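You operate a simulated robot arm through the tools that you are given. There is no shell and no other tool.

You are at the controls of a simulated robot arm. One attempt, no reset.

JOB
Pile some things up. At the end: the yellow tub from the top of the long steel bench is on the clear spot of the long steel bench, with the blue grease tin from there on top of it and the teal stopper on top of that; the silver steel fitting stands on top of the green width block; whatever was shut is shut again. Leave all else as you found it, and nothing knocked over.

The check looks at the end state, three seconds after you hand in, the way a careful person would. Anything else that was tipped, shoved, dropped, spilled or broken makes it a failure. A push-on lid holds only when it is set on centred and level and pressed home; a screw cap is set on level and turned clockwise until tight.

ROBOT AND FRAMES
A 6-joint arm with a two-finger parallel gripper, fixed in place. Base frame: the origin is on the floor under the middle of its stand, x ahead of it, y to its left, z up; the work surface is at about z = 0.85. Units: m, degrees, N and s.
With the tool pointing down near the work surface it reaches from about 0.26 to 0.68 m from the base axis. Its first joint turns from -66.0 to 66.0 degrees. Payload 2.9 kg.
Tool frame: the origin (TCP) lies between the finger pads and is the grasp point; the fingertips stand 0.03 m ahead of it; z points along the fingers, y is the line along which they close. Largest opening 0.11 m; finger width 0.02, thickness 0.01; the body of the gripper, 0.048 by 0.112 m, starts 0.055 m behind the TCP.
Orientation is told as [roll, pitch, yaw] about the base's x, y, z axes, in that order, counted from this pose: with the fingers straight down and closing along the base's y, the tool's x points along the base's -x, its y along +y and its z along -z.

CONTROLS
- The arm moves only by the tool move_arm. Its argument "rows" is a list of rows, each a list of 2 entries, a list of its own where there are three numbers: the shift along the base's x, y, z in units of 250 mm (1.0 is 250 mm), then the turn, a rotation vector about the base's x, y, z in units of 120 degrees (1.0 is 120 degrees). In form: [[[x, y, z], [rx, ry, rz]], ...]. A call has 1 to 20 rows; each row is the pose to reach, as a shift and turn from the pose commanded when the call began. "claw" is the opening, from 0 (shut) to 1 (fully open), set as the call begins (left out, the last holds). A call with a number of a shift or a turn outside -1 to 1 is refused whole. Rows are played at 5 a second. More than 0.05 m and 8.6 degrees between two rows, or a gripper value outside its range, and nothing of the call is played. Where a pose cannot be reached the arm comes as near as it can. A force on the tool above 40 N (or 10 N above the force at the start of the call, whichever is more), or a blocked arm, ends the call early, and 0.2 s more pass. Each finger travels about 0.108 m/s and halts on what it meets, pressing with about 44 N; the grip force reading is that of the motor and also rises with nothing between the fingers. The clock runs only during rows and for 0.2 s after the last one: add rows that repeat a pose to give the fingers time. It gives the time, the measured TCP pose, the force on the tool (base axes), the opening and the grip force at its end, in the units of the frame above (readings bear some noise), with the torque about the TCP (base axes, N m) and any sound that the robot's microphone picked up, and new pictures: "pictures" is both (left out), scene, wrist or none.
- Cameras (640 x 400 px; columns grow to the right, rows downward): "scene" is fixed at [0.0902, 0.4609, 1.3682]; the picture's right is [-0.49, -0.87, 0.00], its down [-0.64, 0.36, -0.68] and it looks along [0.59, -0.33, -0.73] (base axes); focal length 257 px, centre (320, 200). "wrist" rides on the gripper at [0.072, 0.017, -0.103] in the tool frame; the picture's right is [-0.23, 0.97, 0.00], its down [-0.76, -0.18, -0.62] and it looks along [-0.61, -0.14, 0.78] (tool axes); focal length 222 px, centre (320, 200). There is no depth. A picture from a camera that has moved, and an enlarged one, comes with that camera's place and axes in the base frame and with its lens.
- zoom(camera, box): a new picture of the part [left, top, right, bottom] of that camera's present view, enlarged. The clock stands still meanwhile.
- sign_off(): hands the job in; it is judged then, once.

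Nothing tells you positions but the pictures and the camera data. Unless the task says otherwise, let go and move clear before handing in.

The tools are called after ">>>" by a JSON object that holds its "api" and its "payload". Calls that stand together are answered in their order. move_arm: Moves the arm, as the interface text tells. Its arguments: {"type":"object","properties":{"rows":{"type":"array","items":{"type":"array"}},"claw":{"type":"number"},"pictures":{"type":"string","enum":["both","scene","wrist","none"]}},"required":["rows"]} The other tools are called the same way: zoom (camera, box) takes an enlarged picture of a part of a camera's view; sign_off () hands the job in.

At the start:

```text
t: 0.0
tcp_pos: [0.4523, 0.1037, 1.1215]
orientation: [-0.1, 0.0, 0.0]
ft_force: [0.3, 0.1, -0.5]
torque: [0.0, -0.02, 0.0]
gripper_width: 0.1099
grip_force: 0.0
```

scene: 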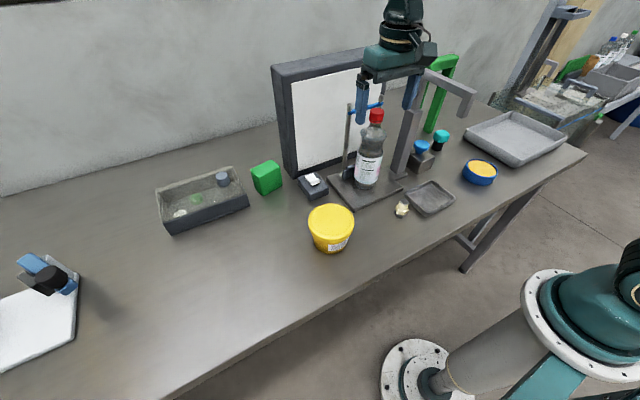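
wrist: 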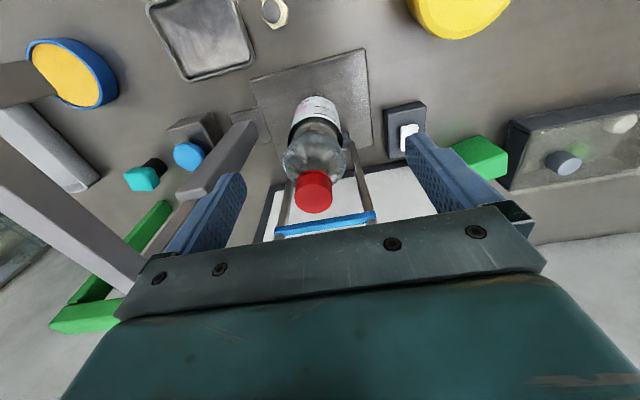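

I see a steel bench with a yellow tub, a blue/yellow tin, a teal stopper, a green block, a tray with small items and a bottle on a stand. I'll zoom in to identify each object before moving.

>>> {"api": "zoom", "payload": {"camera": "scene", "box": [140, 140, 300, 240]}}

>>> {"api": "zoom", "payload": {"camera": "scene", "box": [290, 140, 450, 260]}}

>>> {"api": "zoom", "payload": {"camera": "scene", "box": [390, 100, 590, 225]}}

>>> {"api": "zoom", "payload": {"camera": "scene", "box": [0, 230, 160, 390]}}

>>> {"api": "zoom", "payload": {"camera": "scene", "box": [480, 0, 640, 130]}}

>>> {"api": "zoom", "payload": {"camera": "wrist", "box": [0, 0, 320, 200]}}

>>> {"api": "zoom", "payload": {"camera": "wrist", "box": [320, 0, 640, 200]}}

```text
4.00 times, centred on (220, 190) of scene
camera zoom: at [0.0902, 0.4609, 1.3682], right [-0.49, -0.87, 0.0], down [-0.64, 0.36, -0.68], along [0.59, -0.33, -0.73], focal length 1027 px, centre (720, 240)
```

zoom: 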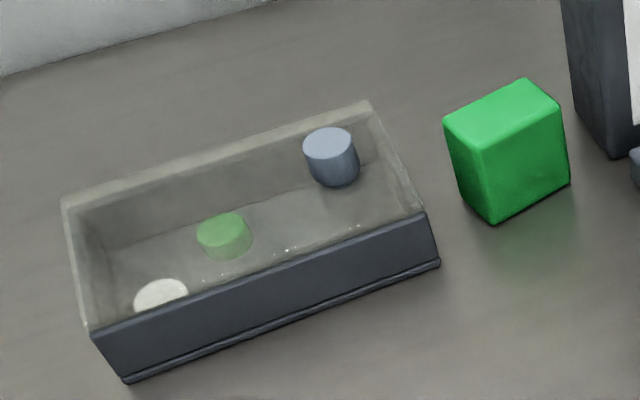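

```text
3.33 times, centred on (370, 200) of scene
camera zoom: at [0.0902, 0.4609, 1.3682], right [-0.49, -0.87, 0.0], down [-0.64, 0.36, -0.68], along [0.59, -0.33, -0.73], focal length 856 px, centre (153, 200)
```

zoom: 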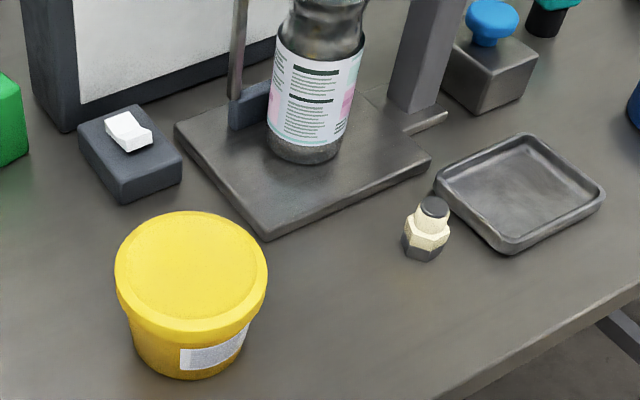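

```text
3.20 times, centred on (490, 162) of scene
camera zoom: at [0.0902, 0.4609, 1.3682], right [-0.49, -0.87, 0.0], down [-0.64, 0.36, -0.68], along [0.59, -0.33, -0.73], focal length 821 px, centre (-224, 320)
```

zoom: 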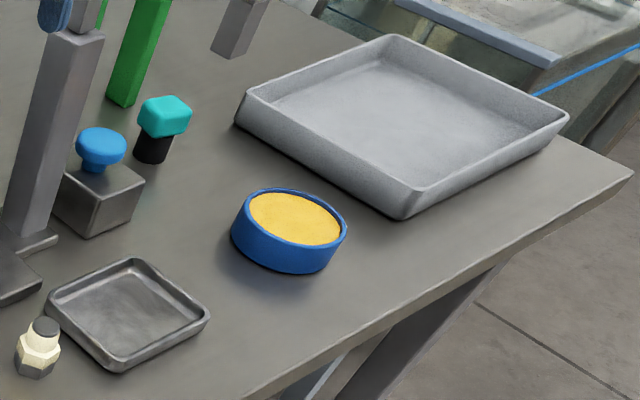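

```text
2.50 times, centred on (80, 310) of scene
camera zoom: at [0.0902, 0.4609, 1.3682], right [-0.49, -0.87, 0.0], down [-0.64, 0.36, -0.68], along [0.59, -0.33, -0.73], focal length 642 px, centre (920, -75)
```

zoom: 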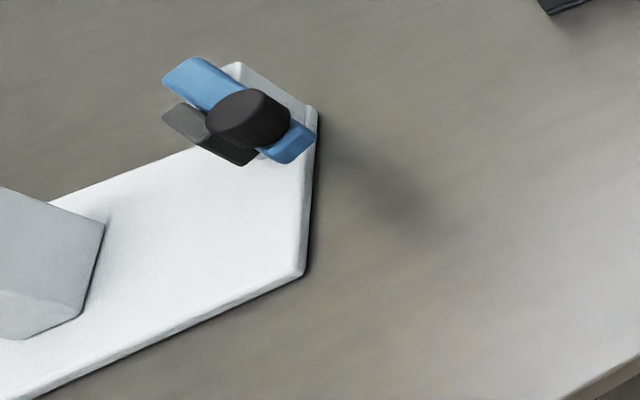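

```text
3.08 times, centred on (560, 65) of scene
camera zoom: at [0.0902, 0.4609, 1.3682], right [-0.49, -0.87, 0.0], down [-0.64, 0.36, -0.68], along [0.59, -0.33, -0.73], focal length 790 px, centre (-418, 615)
```

zoom: 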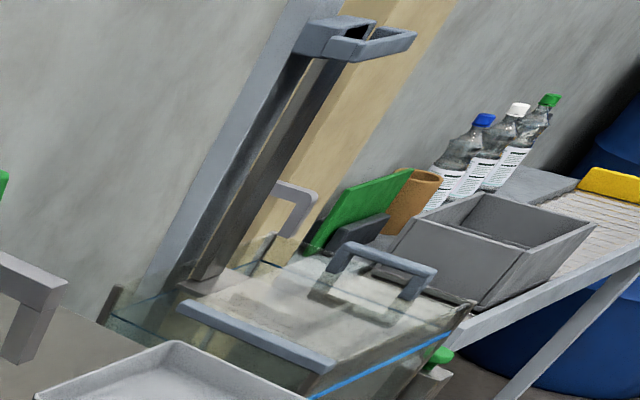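

```text
2.00 times, centred on (160, 100) of wrist
camera zoom: at [0.3811, 0.1209, 1.2246], right [0.23, 0.97, 0.0], down [0.76, -0.18, 0.62], along [0.61, -0.14, -0.78], focal length 444 px, centre (640, 400)
```

zoom: 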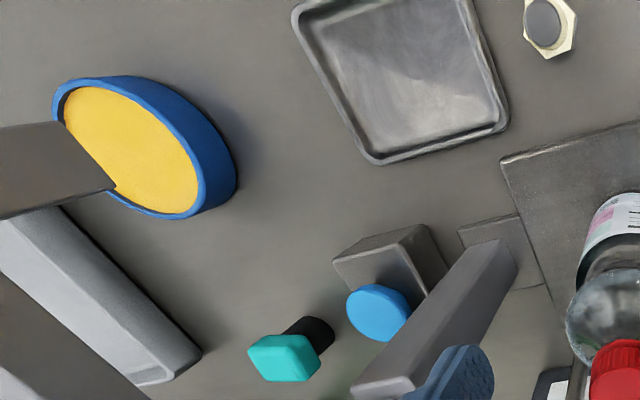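

```text
2.00 times, centred on (480, 100) of wrist
camera zoom: at [0.3811, 0.1209, 1.2246], right [0.23, 0.97, 0.0], down [0.76, -0.18, 0.62], along [0.61, -0.14, -0.78], focal length 444 px, centre (0, 400)
```

zoom: 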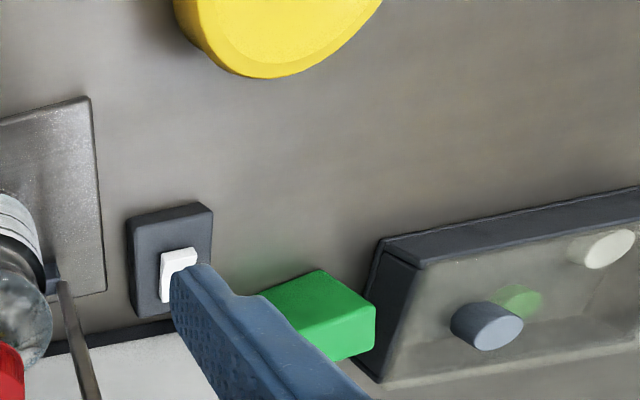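

The bottle cap seems to be just ahead of the fingers. Before I lift clear of it I'll look more closely at the fitting, the posts near the gripper and any markings on the bench.

>>> {"api": "zoom", "payload": {"camera": "scene", "box": [340, 30, 500, 130]}}

>>> {"api": "zoom", "payload": {"camera": "scene", "box": [380, 190, 428, 220]}}

>>> {"api": "zoom", "payload": {"camera": "scene", "box": [60, 220, 320, 390]}}

>>> {"api": "zoom", "payload": {"camera": "scene", "box": [400, 120, 460, 180]}}

>>> {"api": "zoom", "payload": {"camera": "wrist", "box": [220, 80, 420, 240]}}

>>> {"api": "zoom", "payload": {"camera": "wrist", "box": [500, 90, 640, 190]}}

>>> {"api": "zoom", "payload": {"camera": "wrist", "box": [250, 0, 300, 30]}}

```text
4.00 times, centred on (420, 80) of scene
camera zoom: at [0.0902, 0.4609, 1.3682], right [-0.49, -0.87, 0.0], down [-0.64, 0.36, -0.68], along [0.59, -0.33, -0.73], focal length 1027 px, centre (-80, 680)
```

zoom: 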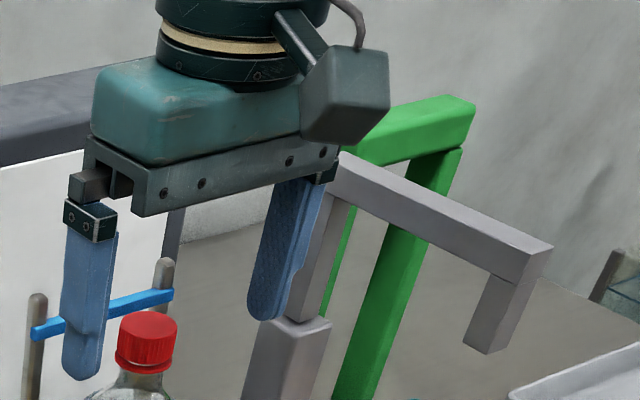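

```text
13.33 times, centred on (404, 205) of scene
camera zoom: at [0.0902, 0.4609, 1.3682], right [-0.49, -0.87, 0.0], down [-0.64, 0.36, -0.68], along [0.59, -0.33, -0.73], focal length 3422 px, centre (-800, 133)
```

zoom: 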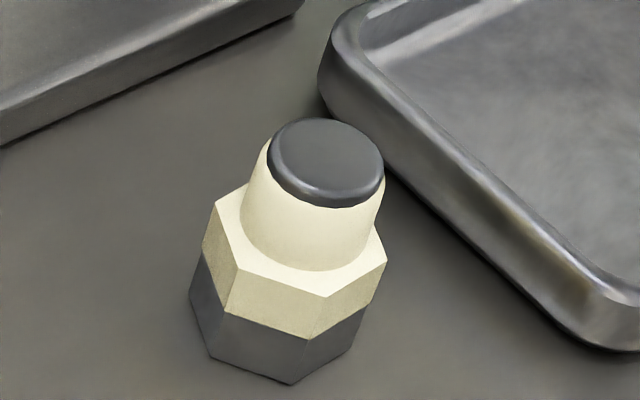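

```text
2.35 times, centred on (190, 305) of scene
camera zoom: at [0.0902, 0.4609, 1.3682], right [-0.49, -0.87, 0.0], down [-0.64, 0.36, -0.68], along [0.59, -0.33, -0.73], focal length 604 px, centre (626, -47)
```

zoom: 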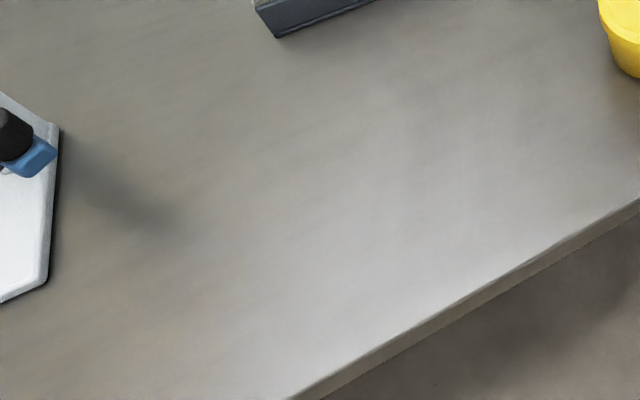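

```text
6.67 times, centred on (430, 150) of scene
camera zoom: at [0.0902, 0.4609, 1.3682], right [-0.49, -0.87, 0.0], down [-0.64, 0.36, -0.68], along [0.59, -0.33, -0.73], focal length 1711 px, centre (-413, 533)
```

zoom: 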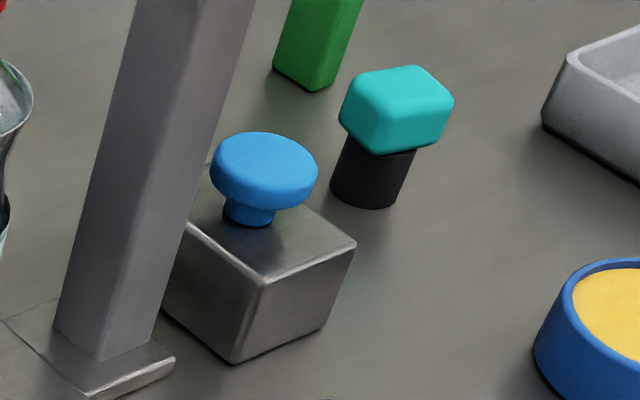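

```text
2.50 times, centred on (320, 160) of wrist
camera zoom: at [0.3811, 0.1209, 1.2246], right [0.23, 0.97, 0.0], down [0.76, -0.18, 0.62], along [0.61, -0.14, -0.78], focal length 555 px, centre (320, 300)
```

zoom: 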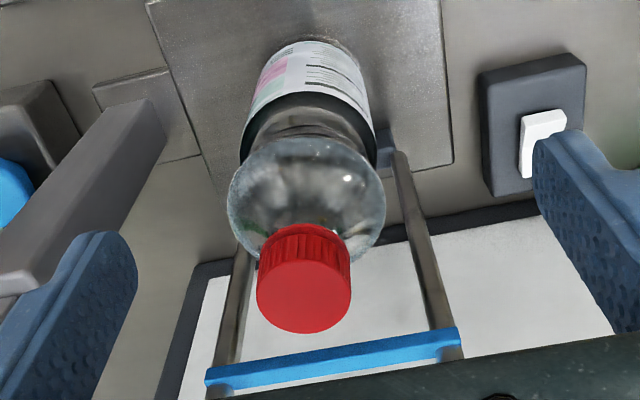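

```text
4.00 times, centred on (570, 140) of wrist
camera zoom: at [0.3811, 0.1209, 1.2246], right [0.23, 0.97, 0.0], down [0.76, -0.18, 0.62], along [0.61, -0.14, -0.78], focal length 888 px, centre (-680, 440)
```

zoom: 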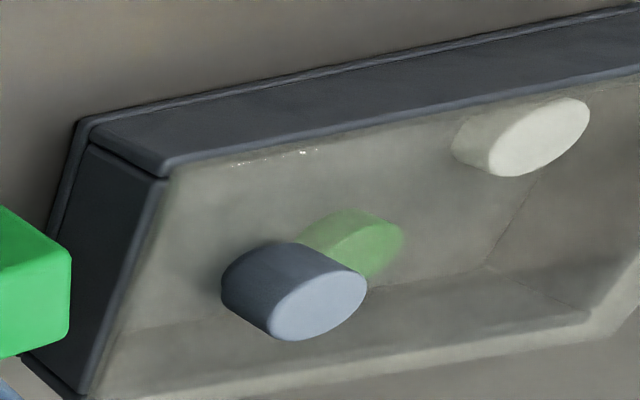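

```text
12.80 times, centred on (275, 15) of wrist
camera zoom: at [0.3811, 0.1209, 1.2246], right [0.23, 0.97, 0.0], down [0.76, -0.18, 0.62], along [0.61, -0.14, -0.78], focal length 2843 px, centre (896, 2568)
```

zoom: 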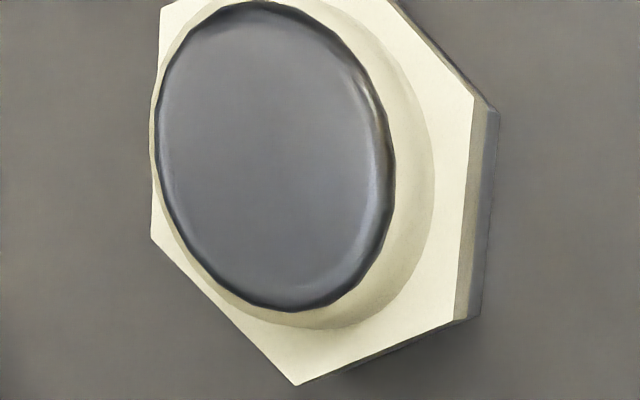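

The hex fitting is on the bench beside the small tray, the green block is by the tank, and the bottle cap is close to the fingers. I'll go straight up first, then over to the left to view the tub, block and tank from above.

>>> {"api": "move_arm", "payload": {"rows": [[[0, 0, 0.16], [0, 0, 0]], [[0, 0, 0.32], [0, 0, 0]], [[0, 0, 0.48], [0, 0, 0]], [[-0.1, 0.1, 0.48], [0, 0, 0]], [[-0.2, 0.2, 0.48], [0, 0, 0]], [[-0.3, 0.3, 0.48], [0, 0, 0]], [[-0.35, 0.45, 0.48], [0, 0, 0]], [[-0.35, 0.6, 0.48], [0, 0, 0]], [[-0.35, 0.7, 0.48], [0, 0, 0]], [[-0.35, 0.7, 0.48], [0, 0, 0]]], "claw": 1}}

```text
t: 2.2
tcp_pos: [0.3683, 0.2816, 1.2399]
orientation: [0.0, 0.1, 0.1]
ft_force: [-1.1, 0.3, -0.3]
torque: [-0.04, -0.02, -0.02]
gripper_width: 0.1102
grip_force: 0.1
camera wrist: at [0.2951, 0.298, 1.3434], right [0.23, 0.97, 0.0], down [0.76, -0.18, 0.62], along [0.61, -0.14, -0.78], focal length 222 px, centre (320, 200)
```

scene: 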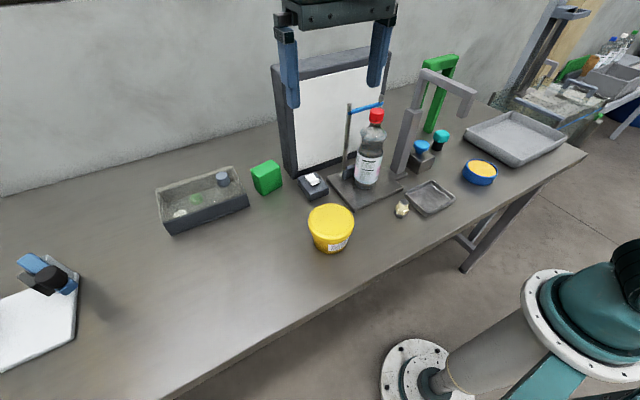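
wrist: 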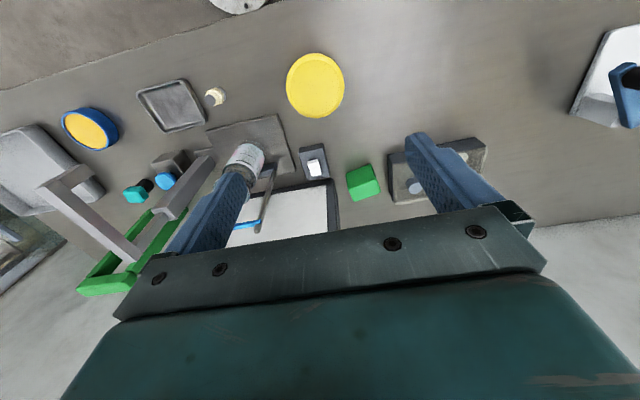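

From here I can place the tub near (0.376, 0.272) with its lid top at about 0.93. I'll zoom on the new wrist view for the other items and then check the clear area on the left for markings.

>>> {"api": "zoom", "payload": {"camera": "wrist", "box": [0, 60, 256, 220]}}

>>> {"api": "zoom", "payload": {"camera": "wrist", "box": [260, 20, 516, 220]}}

>>> {"api": "zoom", "payload": {"camera": "scene", "box": [150, 155, 310, 245]}}

>>> {"api": "move_arm", "payload": {"rows": [[[0, 0.15, 0], [0, 0, 0]], [[0, 0.3, 0], [0, 0, 0]], [[0, 0.45, 0], [0, 0, 0]], [[0, 0.6, 0], [0, 0, 0]], [[-0.1, 0.7, 0], [0, 0, 0]], [[-0.1, 0.8, 0], [0, 0, 0]], [[-0.1, 0.8, 0], [0, 0, 0]]]}}

```text
2.50 times, centred on (128, 140) of wrist
camera zoom: at [0.2951, 0.298, 1.3434], right [0.23, 0.97, 0.0], down [0.76, -0.18, 0.62], along [0.61, -0.14, -0.78], focal length 555 px, centre (800, 350)
```

zoom: 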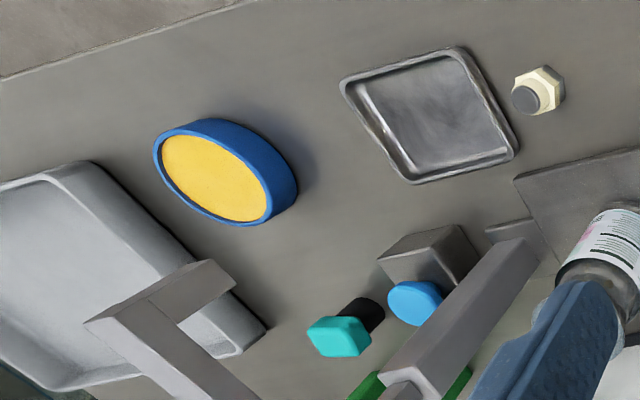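

```text
2.00 times, centred on (388, 120) of wrist
camera zoom: at [0.2951, 0.298, 1.3434], right [0.23, 0.97, 0.0], down [0.76, -0.18, 0.62], along [0.61, -0.14, -0.78], focal length 444 px, centre (184, 360)
```

zoom: 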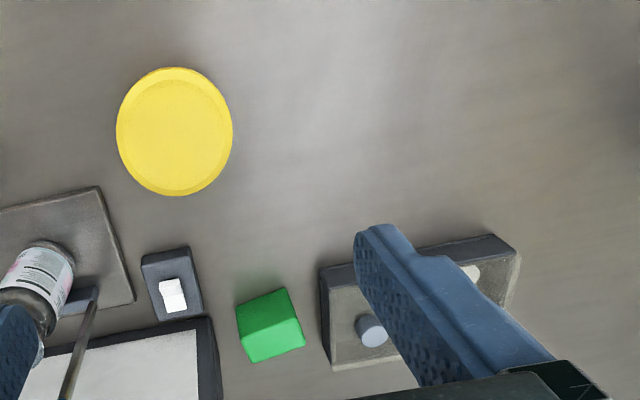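

```text
4.00 times, centred on (230, 200) of scene
camera zoom: at [0.0902, 0.461, 1.3682], right [-0.49, -0.87, 0.0], down [-0.64, 0.36, -0.68], along [0.59, -0.33, -0.73], focal length 1027 px, centre (680, 200)
```

zoom: 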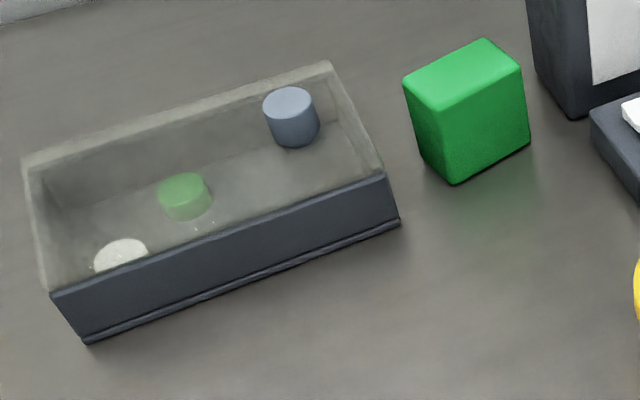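

```text
t: 3.8
tcp_pos: [0.3332, 0.464, 1.2312]
orientation: [0.2, -0.1, 0.0]
ft_force: [-0.2, -0.7, -0.1]
torque: [-0.03, -0.02, 0.01]
gripper_width: 0.1101
grip_force: 0.1
out of reach, approached as far as the arm can: row 4, 5, 6, 7
camera wrist: at [0.2604, 0.4812, 1.3353], right [0.23, 0.97, 0.0], down [0.76, -0.18, 0.62], along [0.61, -0.14, -0.78], focal length 222 px, centre (320, 200)
```

scene: 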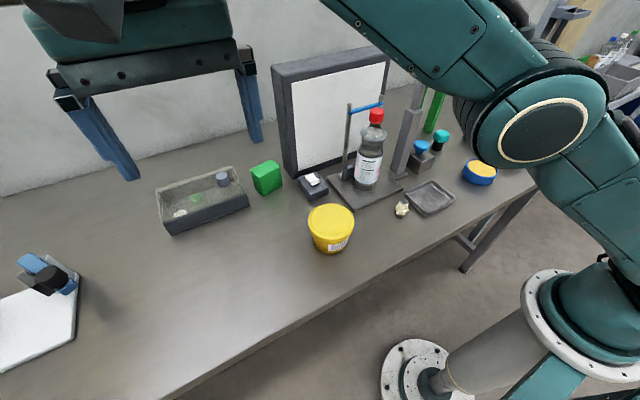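
wrist: 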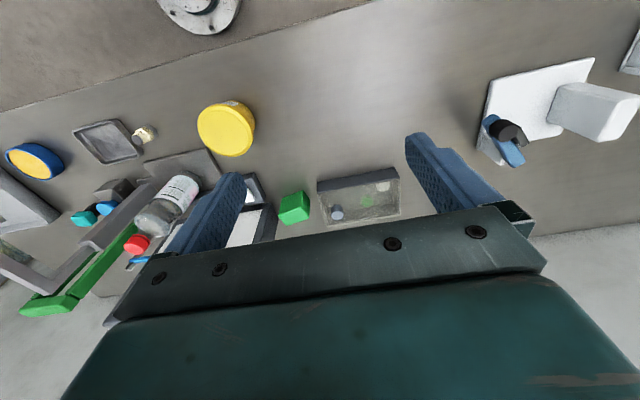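

There are no markings on the bench, just one large clear area on the left. I'll zoom on the block and the surroundings to pin down positions.

>>> {"api": "zoom", "payload": {"camera": "wrist", "box": [250, 160, 410, 260]}}

>>> {"api": "zoom", "payload": {"camera": "wrist", "box": [70, 90, 270, 215]}}

>>> {"api": "zoom", "payload": {"camera": "wrist", "box": [200, 0, 640, 220]}}

```text
4.00 times, centred on (330, 210) of wrist
camera zoom: at [0.2604, 0.4812, 1.3353], right [0.23, 0.97, 0.0], down [0.76, -0.18, 0.62], along [0.61, -0.14, -0.78], focal length 888 px, centre (280, 160)
```

zoom: 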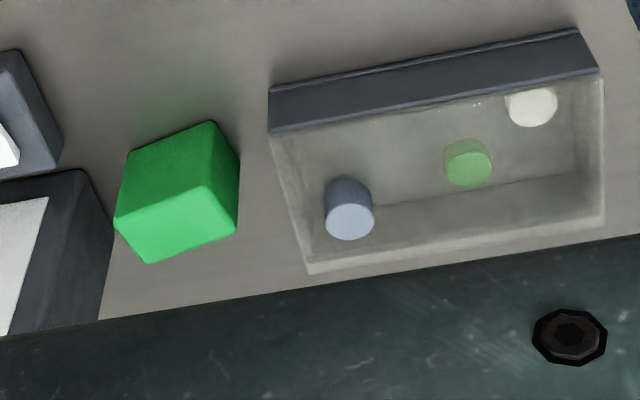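

```text
3.20 times, centred on (170, 152) of wrist
camera zoom: at [0.2604, 0.4812, 1.3353], right [0.23, 0.97, 0.0], down [0.76, -0.18, 0.62], along [0.61, -0.14, -0.78], focal length 711 px, centre (800, 352)
```

zoom: 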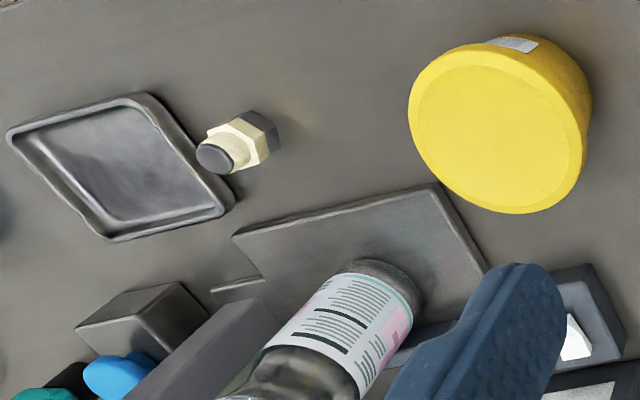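

```text
1.45 times, centred on (420, 110) of wrist
camera zoom: at [0.2604, 0.4812, 1.3353], right [0.23, 0.97, 0.0], down [0.76, -0.18, 0.62], along [0.61, -0.14, -0.78], focal length 323 px, centre (174, 331)
```

zoom: 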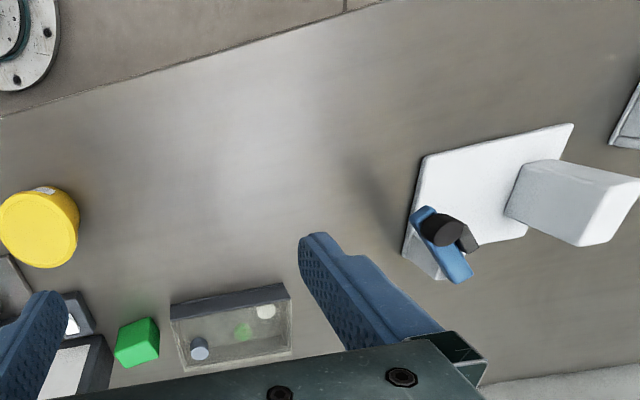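

The bench's clear area lies left of the tub, in front of the tank. I plan to build the stack around (0.39, 0.44). First I'll hover above the tub to centre on it.

>>> {"api": "move_arm", "payload": {"rows": [[[0.018, -0.1, -0.09], [0, 0, 0]], [[0.036, -0.2, -0.18], [0, 0, 0]], [[0.054, -0.3, -0.27], [0, 0, 0]], [[0.072, -0.41, -0.36], [0, 0, 0]], [[0.09, -0.52, -0.45], [0, 0, 0]], [[0.108, -0.62, -0.54], [0, 0, 0]], [[0.126, -0.72, -0.63], [0, 0, 0]], [[0.145, -0.827, -0.726], [0, 0, 0]], [[0.145, -0.827, -0.726], [0, 0, 0]], [[0.145, -0.827, -0.726], [0, 0, 0]]], "claw": 1}}

```text
t: 6.0
tcp_pos: [0.3703, 0.2586, 1.0518]
orientation: [0.0, 0.0, 0.0]
ft_force: [0.5, 0.2, -0.9]
torque: [0.02, -0.01, 0.01]
gripper_width: 0.1103
grip_force: 0.1
camera wrist: at [0.2984, 0.2754, 1.1545], right [0.23, 0.97, 0.0], down [0.76, -0.18, 0.62], along [0.61, -0.14, -0.78], focal length 222 px, centre (320, 200)
```

scene: 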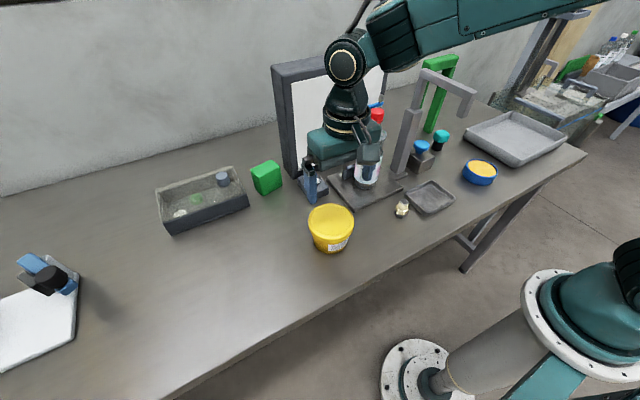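
wrist: 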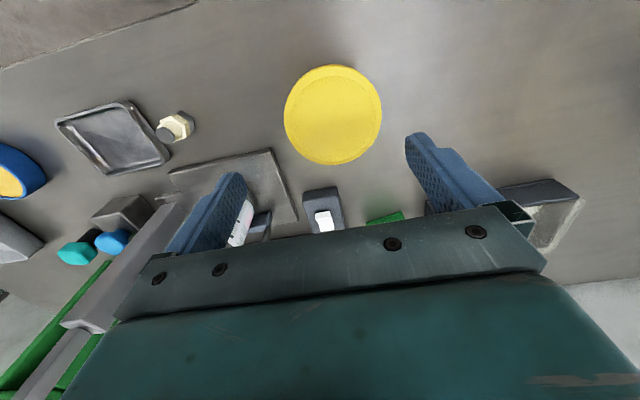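

>>> {"api": "zoom", "payload": {"camera": "wrist", "box": [260, 50, 420, 150]}}

>>> {"api": "zoom", "payload": {"camera": "scene", "box": [290, 190, 370, 260]}}

>>> {"api": "zoom", "payload": {"camera": "wrist", "box": [130, 90, 220, 160]}}

```text
4.00 times, centred on (340, 100) of wrist
camera zoom: at [0.2984, 0.2754, 1.1545], right [0.23, 0.97, 0.0], down [0.76, -0.18, 0.62], along [0.61, -0.14, -0.78], focal length 888 px, centre (240, 600)
```

zoom: 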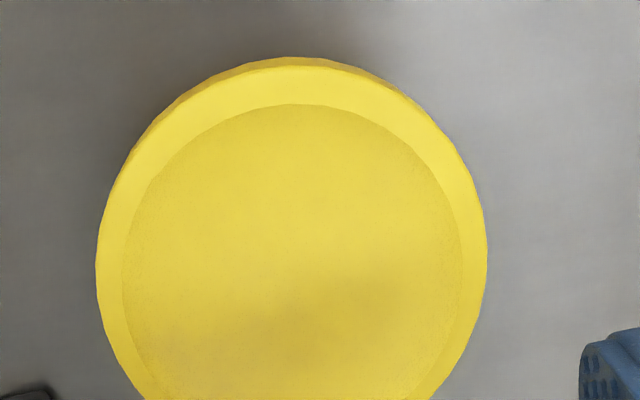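

```text
5.71 times, centred on (330, 225) of scene
camera zoom: at [0.0902, 0.4609, 1.3682], right [-0.49, -0.87, 0.0], down [-0.64, 0.36, -0.68], along [0.59, -0.33, -0.73], focal length 1466 px, centre (263, 57)
```

zoom: 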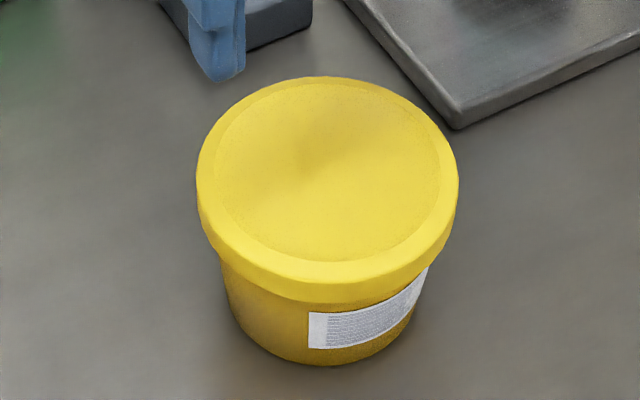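

```text
5.71 times, centred on (175, 125) of wrist
camera zoom: at [0.2984, 0.2754, 1.1545], right [0.23, 0.97, 0.0], down [0.76, -0.18, 0.62], along [0.61, -0.14, -0.78], focal length 1269 px, centre (1149, 629)
```

zoom: 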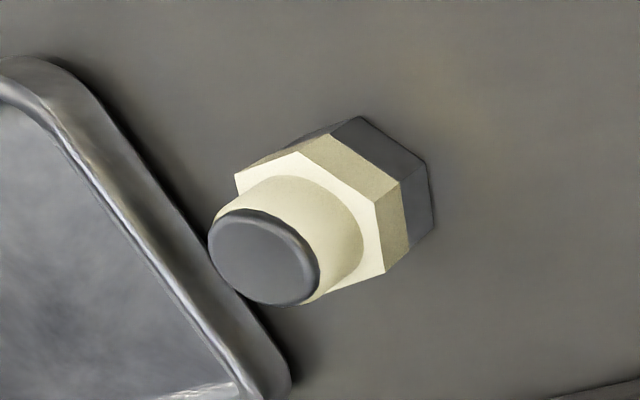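

The tub's lid centre is about 13 mm to the left of the TCP. I'll shift over and come down to just above the lid to check that it sits between the fingers.

>>> {"api": "move_arm", "payload": {"rows": [[[0.003, 0.052, -0.05], [0, 0, 0]], [[0.003, 0.052, -0.15], [0, 0, 0]], [[0.003, 0.052, -0.25], [0, 0, 0]], [[0.003, 0.052, -0.3], [0, 0, 0]], [[0.003, 0.052, -0.3], [0, 0, 0]]], "claw": 1}}

```text
t: 7.2
tcp_pos: [0.3703, 0.2694, 0.9748]
orientation: [0.0, 0.0, 0.0]
ft_force: [0.8, -0.1, -1.1]
torque: [-0.01, -0.01, 0.02]
gripper_width: 0.1101
grip_force: 0.1
camera wrist: at [0.2963, 0.2865, 1.0783], right [0.23, 0.97, 0.0], down [0.76, -0.18, 0.62], along [0.61, -0.14, -0.78], focal length 222 px, centre (320, 200)
```

scene: 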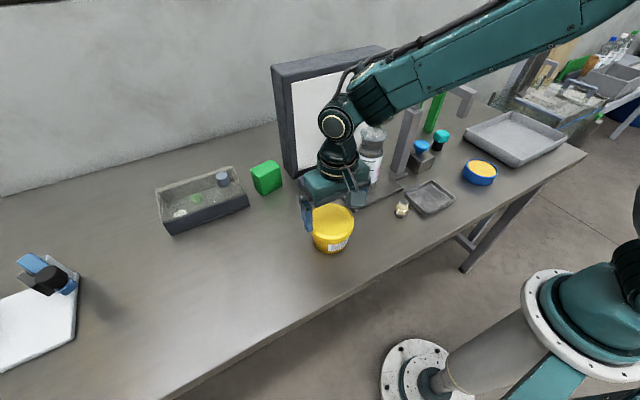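
wrist: 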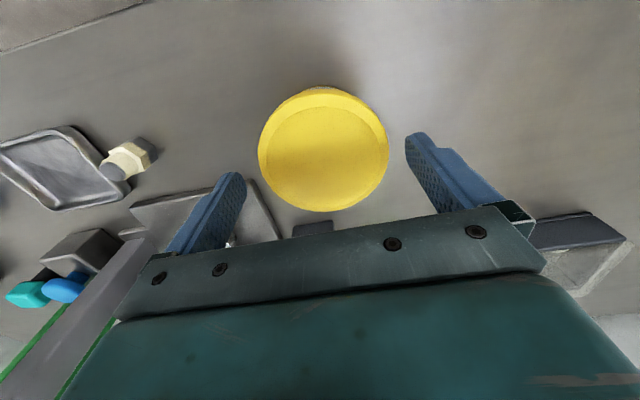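

The lid is almost centred between the fingers, with about 5 mm of room each side. I'll nudge 2.5 mm to +y and lower around the lid rim.

>>> {"api": "move_arm", "payload": {"rows": [[[0, 0.01, 0], [0, 0, 0]], [[0, 0.01, -0.05], [0, 0, 0]], [[0, 0.01, -0.1], [0, 0, 0]], [[0, 0.01, -0.15], [0, 0, 0]], [[0, 0.01, -0.2], [0, 0, 0]], [[0, 0.01, -0.2], [0, 0, 0]]], "claw": 1}}

```text
t: 8.6
tcp_pos: [0.3692, 0.2718, 0.9249]
orientation: [0.0, 0.0, 0.0]
ft_force: [0.2, 0.1, 0.1]
torque: [-0.03, 0.02, -0.01]
gripper_width: 0.1101
grip_force: 0.1
camera wrist: at [0.2972, 0.2879, 1.0276], right [0.23, 0.97, 0.0], down [0.76, -0.18, 0.62], along [0.61, -0.14, -0.78], focal length 222 px, centre (320, 200)
```

scene: 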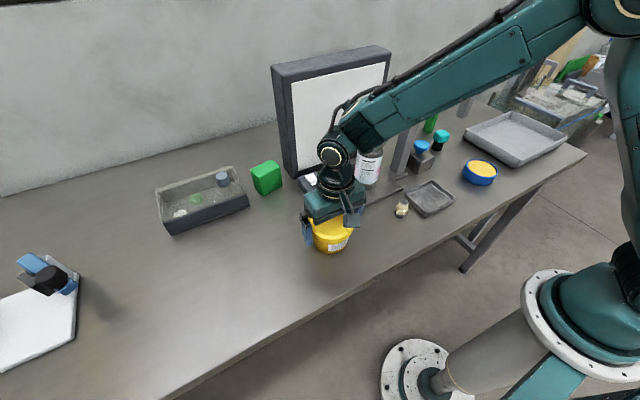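
wrist: 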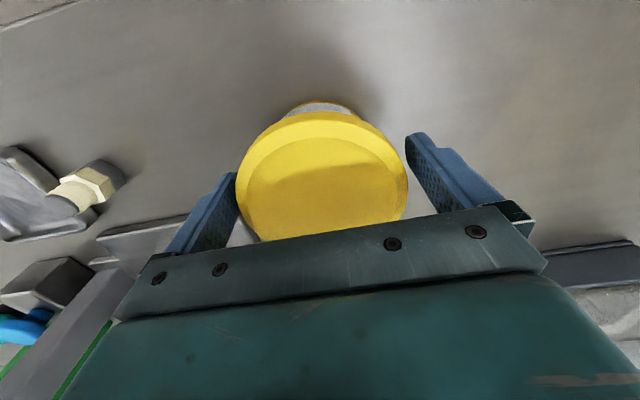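

The lid is between the fingers with no contact force. I'll close on it now.

>>> {"api": "move_arm", "payload": {"rows": [[[0, 0, 0], [0, 0, 0]], [[0, 0, 0], [0, 0, 0]], [[0, 0, 0], [0, 0, 0]], [[0, 0, 0], [0, 0, 0]]], "claw": 0}}

```text
t: 9.6
tcp_pos: [0.3703, 0.2705, 0.9229]
orientation: [-0.1, 0.0, 0.0]
ft_force: [0.4, -0.4, -0.4]
torque: [0.03, -0.02, -0.02]
gripper_width: 0.0993
grip_force: 44.4
camera wrist: at [0.2972, 0.2879, 1.0276], right [0.23, 0.97, 0.0], down [0.76, -0.18, 0.62], along [0.61, -0.14, -0.78], focal length 222 px, centre (320, 200)
```

scene: 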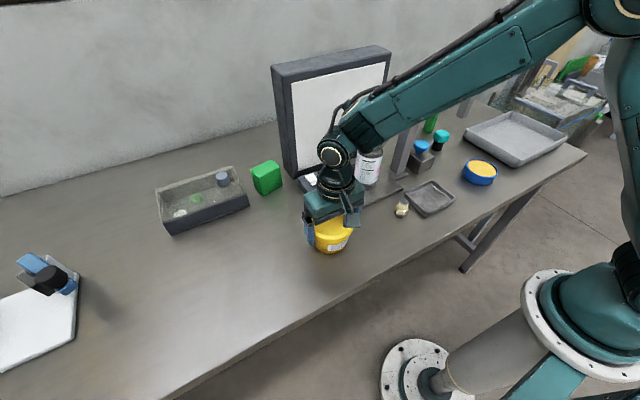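
wrist: 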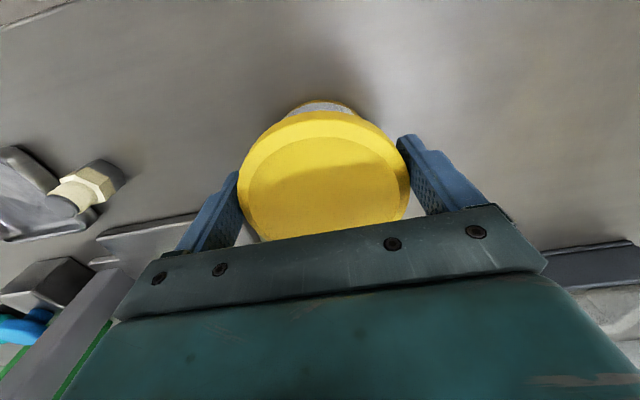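

The lid is gripped at 99 mm width. I'll lift 10 mm gently to check that the whole tub comes up and not just the lid.

>>> {"api": "move_arm", "payload": {"rows": [[[0, 0, 0.008], [0, 0, 0]], [[0, 0, 0.016], [0, 0, 0]], [[0, 0, 0.024], [0, 0, 0]], [[0, 0, 0.032], [0, 0, 0]], [[0, 0, 0.04], [0, 0, 0]], [[0, 0, 0.04], [0, 0, 0]]]}}

>>> {"api": "zoom", "payload": {"camera": "scene", "box": [290, 190, 370, 260]}}

```text
t: 11.0
tcp_pos: [0.3691, 0.2719, 0.9344]
orientation: [0.0, 0.1, 0.0]
ft_force: [0.5, 0.0, -3.5]
torque: [-0.03, 0.05, 0.0]
gripper_width: 0.0994
grip_force: 43.9
camera wrist: at [0.2973, 0.2885, 1.0375], right [0.23, 0.97, 0.0], down [0.76, -0.18, 0.62], along [0.61, -0.14, -0.78], focal length 222 px, centre (320, 200)
```

scene: 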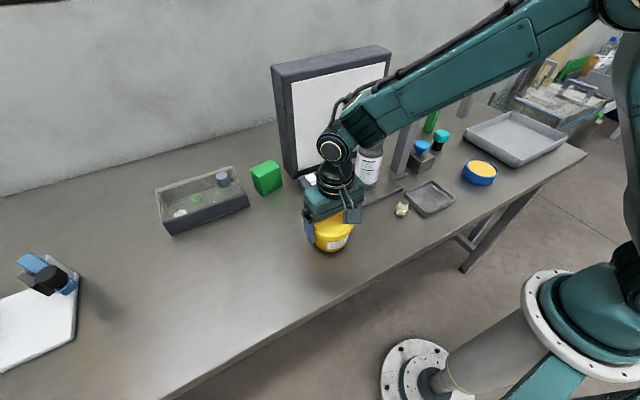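
wrist: 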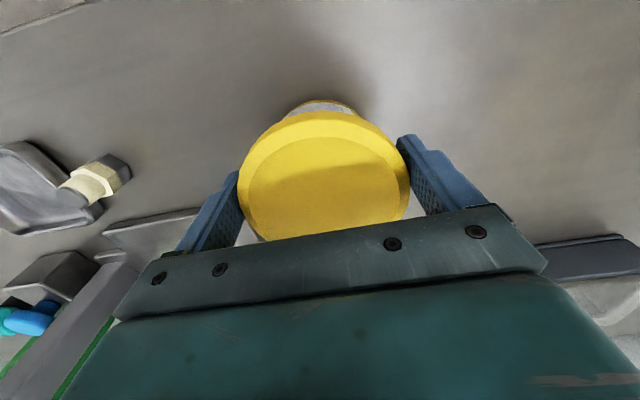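

```text
5.71 times, centred on (330, 225) of scene
camera zoom: at [0.0902, 0.461, 1.3682], right [-0.49, -0.87, 0.0], down [-0.64, 0.36, -0.68], along [0.59, -0.33, -0.73], focal length 1466 px, centre (263, 57)
```

zoom: 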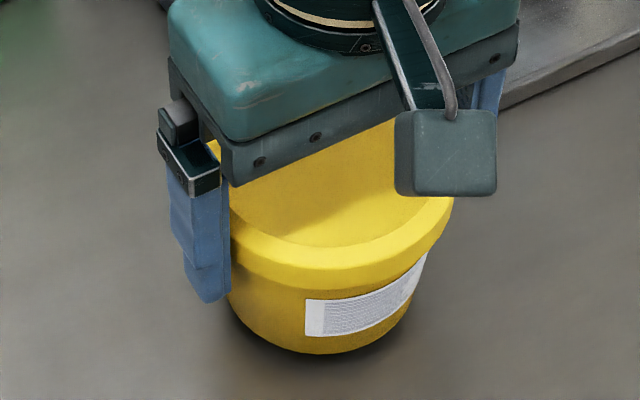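

The whole tub lifts, at about 3.5 N. Next I'll carry it over to about (0.39, 0.44) and lower it to just above the bench.

>>> {"api": "move_arm", "payload": {"rows": [[[0, 0, 0.06], [0, 0, 0]], [[0, 0, 0.12], [0, 0, 0]], [[0.01, 0.08, 0.12], [0, 0, 0]], [[0.02, 0.18, 0.12], [0, 0, 0]], [[0.03, 0.28, 0.12], [0, 0, 0]], [[0.045, 0.38, 0.12], [0, 0, 0]], [[0.06, 0.48, 0.12], [0, 0, 0]], [[0.07, 0.58, 0.12], [0, 0, 0]], [[0.08, 0.64, 0.12], [0, 0, 0]], [[0.08, 0.67, 0.12], [0, 0, 0]], [[0.08, 0.67, 0.12], [0, 0, 0]], [[0.08, 0.67, 0.06], [0, 0, 0]], [[0.08, 0.67, 0.0], [0, 0, 0]], [[0.08, 0.67, -0.02], [0, 0, 0]], [[0.08, 0.67, -0.02], [0, 0, 0]]]}}

```text
t: 14.2
tcp_pos: [0.3872, 0.4389, 0.9284]
orientation: [-0.1, -0.1, 0.0]
ft_force: [0.7, 0.6, -3.7]
torque: [-0.03, 0.03, 0.01]
gripper_width: 0.0992
grip_force: 44.3
camera wrist: at [0.3164, 0.4563, 1.0322], right [0.23, 0.97, 0.0], down [0.76, -0.18, 0.62], along [0.61, -0.14, -0.78], focal length 222 px, centre (320, 200)
```

scene: 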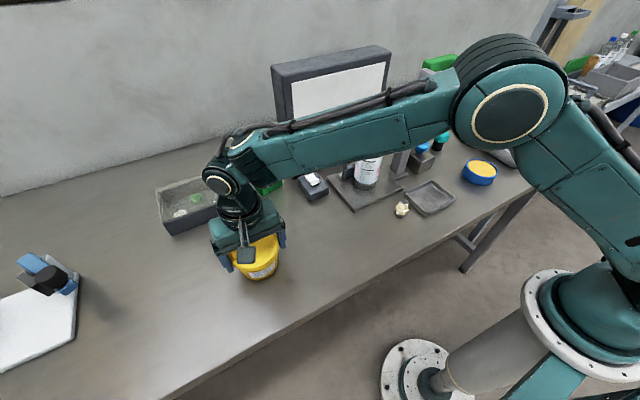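
wrist: 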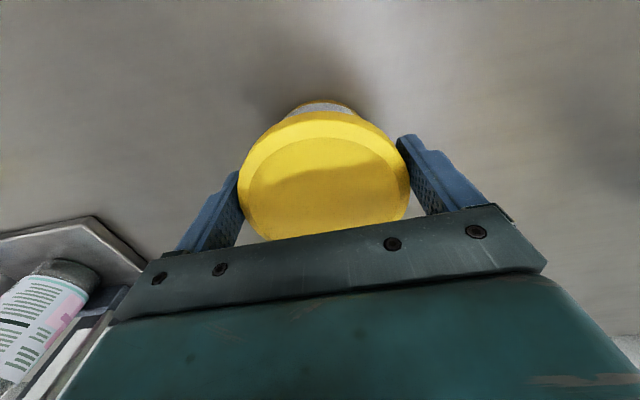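

The tub is over the clear area about 5 mm above the bench. I'll lower it in millimetre steps until it rests.

>>> {"api": "move_arm", "payload": {"rows": [[[0, 0, -0.004], [0, 0, 0]], [[0, 0, -0.008], [0, 0, 0]], [[0, 0, -0.012], [0, 0, 0]], [[0, 0, -0.016], [0, 0, 0]], [[0, 0, -0.02], [0, 0, 0]], [[0, 0, -0.02], [0, 0, 0]]], "pictures": "none"}}

```text
t: 15.6
tcp_pos: [0.3893, 0.4378, 0.9247]
orientation: [0.0, 0.0, -0.1]
ft_force: [-0.7, 2.9, 1.1]
torque: [-0.02, 0.13, -0.04]
gripper_width: 0.0993
grip_force: 43.9
```

The vertical force has reversed, so the tub is resting on the bench. I'll open the fingers and rise straight up.

>>> {"api": "move_arm", "payload": {"rows": [[[0, 0, 0], [0, 0, 0]], [[0, 0, 0], [0, 0, 0]], [[0, 0, 0], [0, 0, 0]], [[0, 0, 0.06], [0, 0, 0]], [[0, 0, 0.14], [0, 0, 0]], [[0, 0, 0.28], [0, 0, 0]], [[0, 0, 0.4], [0, 0, 0]], [[0, 0, 0.4], [0, 0, 0]]], "claw": 1}}

>>> {"api": "zoom", "payload": {"camera": "wrist", "box": [240, 40, 400, 200]}}

>>> {"api": "zoom", "payload": {"camera": "scene", "box": [200, 200, 320, 300]}}

```text
t: 17.4
tcp_pos: [0.3906, 0.4424, 1.0223]
orientation: [0.0, 0.0, 0.0]
ft_force: [0.2, -0.5, 0.3]
torque: [0.02, 0.02, 0.0]
gripper_width: 0.1101
grip_force: 0.0
camera wrist: at [0.3174, 0.4583, 1.1268], right [0.23, 0.97, 0.0], down [0.76, -0.18, 0.62], along [0.61, -0.14, -0.78], focal length 222 px, centre (320, 200)
```

scene: 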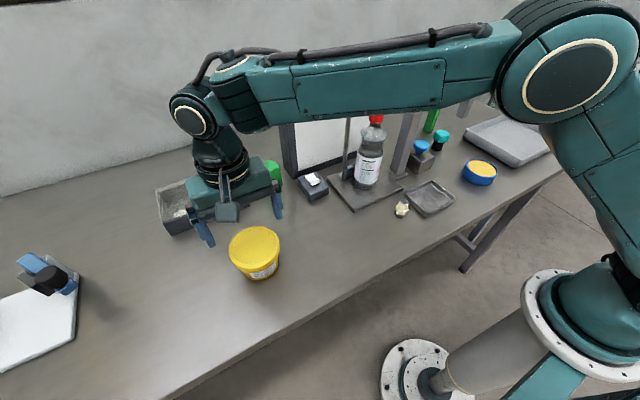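
wrist: 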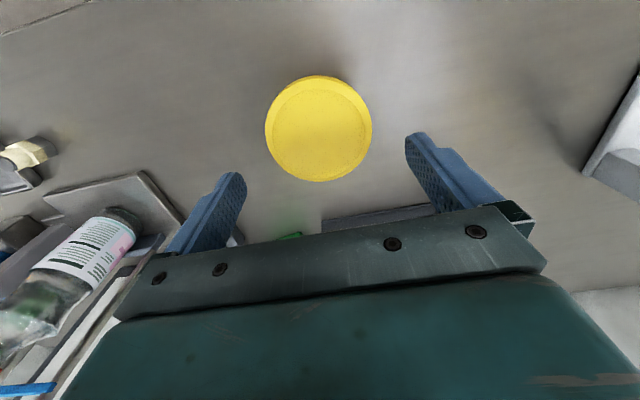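

```text
2.50 times, centred on (320, 120) of wrist
camera zoom: at [0.3174, 0.4583, 1.1268], right [0.23, 0.97, 0.0], down [0.76, -0.18, 0.62], along [0.61, -0.14, -0.78], focal length 555 px, centre (320, 400)
```

zoom: 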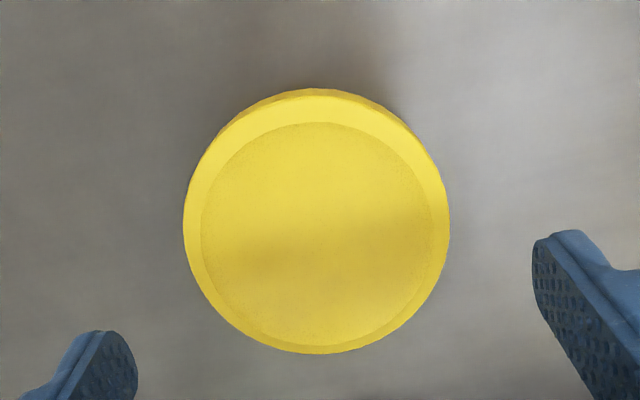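

```text
4.00 times, centred on (260, 250) of scene
camera zoom: at [0.0902, 0.4609, 1.3682], right [-0.49, -0.87, 0.0], down [-0.64, 0.36, -0.68], along [0.59, -0.33, -0.73], focal length 1027 px, centre (560, 0)
```

zoom: 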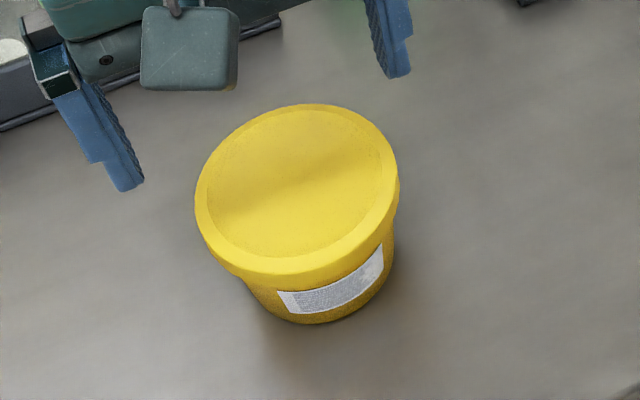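

The tub stands level on the clear area at about (0.39, 0.44). The gallows beam ends near (0.36, -0.03, 1.15), so I'll swing to the tin along a close-in path that passes in front of it.

>>> {"api": "move_arm", "payload": {"rows": [[[-0.038, -0.116, 0.126], [0, 0, 0]], [[-0.078, -0.236, 0.246], [0, 0, 0]], [[-0.118, -0.376, 0.346], [0, 0, 0]], [[-0.178, -0.516, 0.426], [0, 0, 0]], [[-0.238, -0.676, 0.506], [0, 0, 0]], [[-0.298, -0.856, 0.506], [0, 0, 0]], [[-0.34, -0.99, 0.506], [0, 0, 0]], [[-0.34, -0.99, 0.506], [0, 0, 0]]], "claw": 1}}

```text
t: 19.2
tcp_pos: [0.3087, 0.1897, 1.1514]
orientation: [-0.1, 0.0, 0.1]
ft_force: [0.0, -0.7, -0.6]
torque: [-0.01, -0.01, 0.02]
gripper_width: 0.1101
grip_force: 0.1
camera wrist: at [0.2364, 0.2073, 1.2551], right [0.23, 0.97, 0.0], down [0.76, -0.18, 0.62], along [0.61, -0.14, -0.78], focal length 222 px, centre (320, 200)
```

scene: 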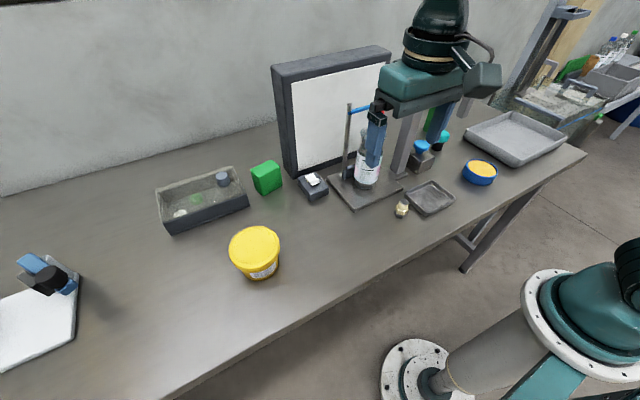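
wrist: 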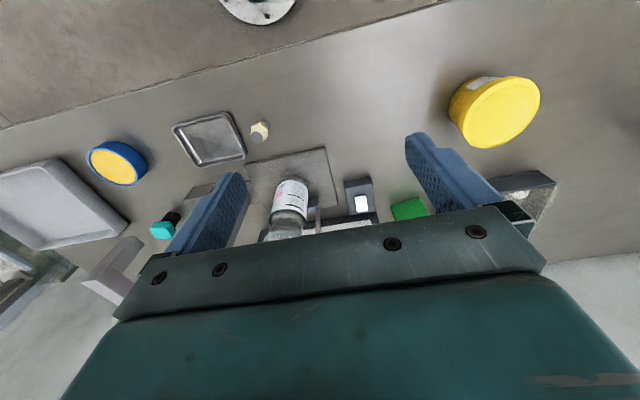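

>>> {"api": "move_arm", "payload": {"rows": [[[-0.05, -0.18, 0], [0, 0, 0]], [[-0.09, -0.36, 0], [0, 0, 0]], [[-0.09, -0.545, 0], [0, 0, 0]], [[-0.09, -0.73, 0], [0, 0, 0]], [[-0.09, -0.92, 0], [0, 0, 0]], [[-0.09, -1.0, 0], [0, 0, 0]]], "pictures": "none"}}

>>> {"api": "move_arm", "payload": {"rows": [[[0.0, -0.16, 0], [0, 0, 0]], [[0.02, -0.32, -0.04], [0, 0, 0]], [[0.08, -0.48, -0.1], [0, 0, 0]], [[0.14, -0.6, -0.2], [0, 0, 0]], [[0.2, -0.64, -0.36], [0, 0, 0]], [[0.2, -0.64, -0.36], [0, 0, 0]]]}}

```text
t: 20.6
tcp_pos: [0.2824, -0.06, 1.1499]
orientation: [0.0, -0.1, 0.0]
ft_force: [-0.1, 0.0, -0.6]
torque: [0.0, 0.0, -0.02]
gripper_width: 0.1099
grip_force: 0.0
```

```text
t: 22.0
tcp_pos: [0.3332, -0.2175, 1.0617]
orientation: [0.0, 0.0, 0.0]
ft_force: [-1.2, 0.0, -0.6]
torque: [0.01, 0.0, -0.01]
gripper_width: 0.1095
grip_force: 0.0
camera wrist: at [0.2603, -0.201, 1.1641], right [0.23, 0.97, 0.0], down [0.76, -0.18, 0.62], along [0.61, -0.14, -0.78], focal length 222 px, centre (320, 200)
```

scene: 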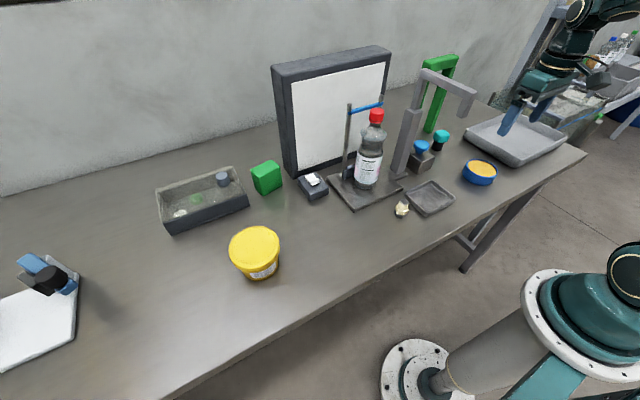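
wrist: 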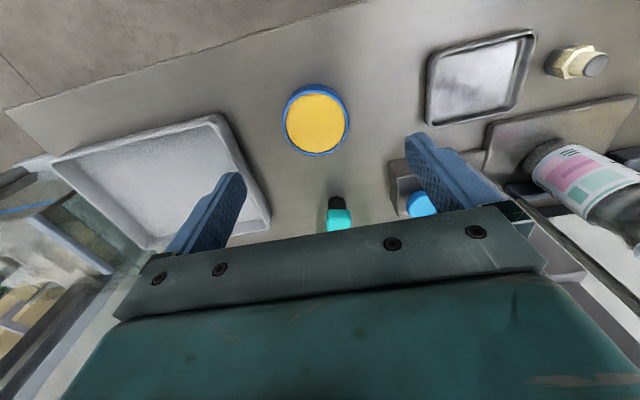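

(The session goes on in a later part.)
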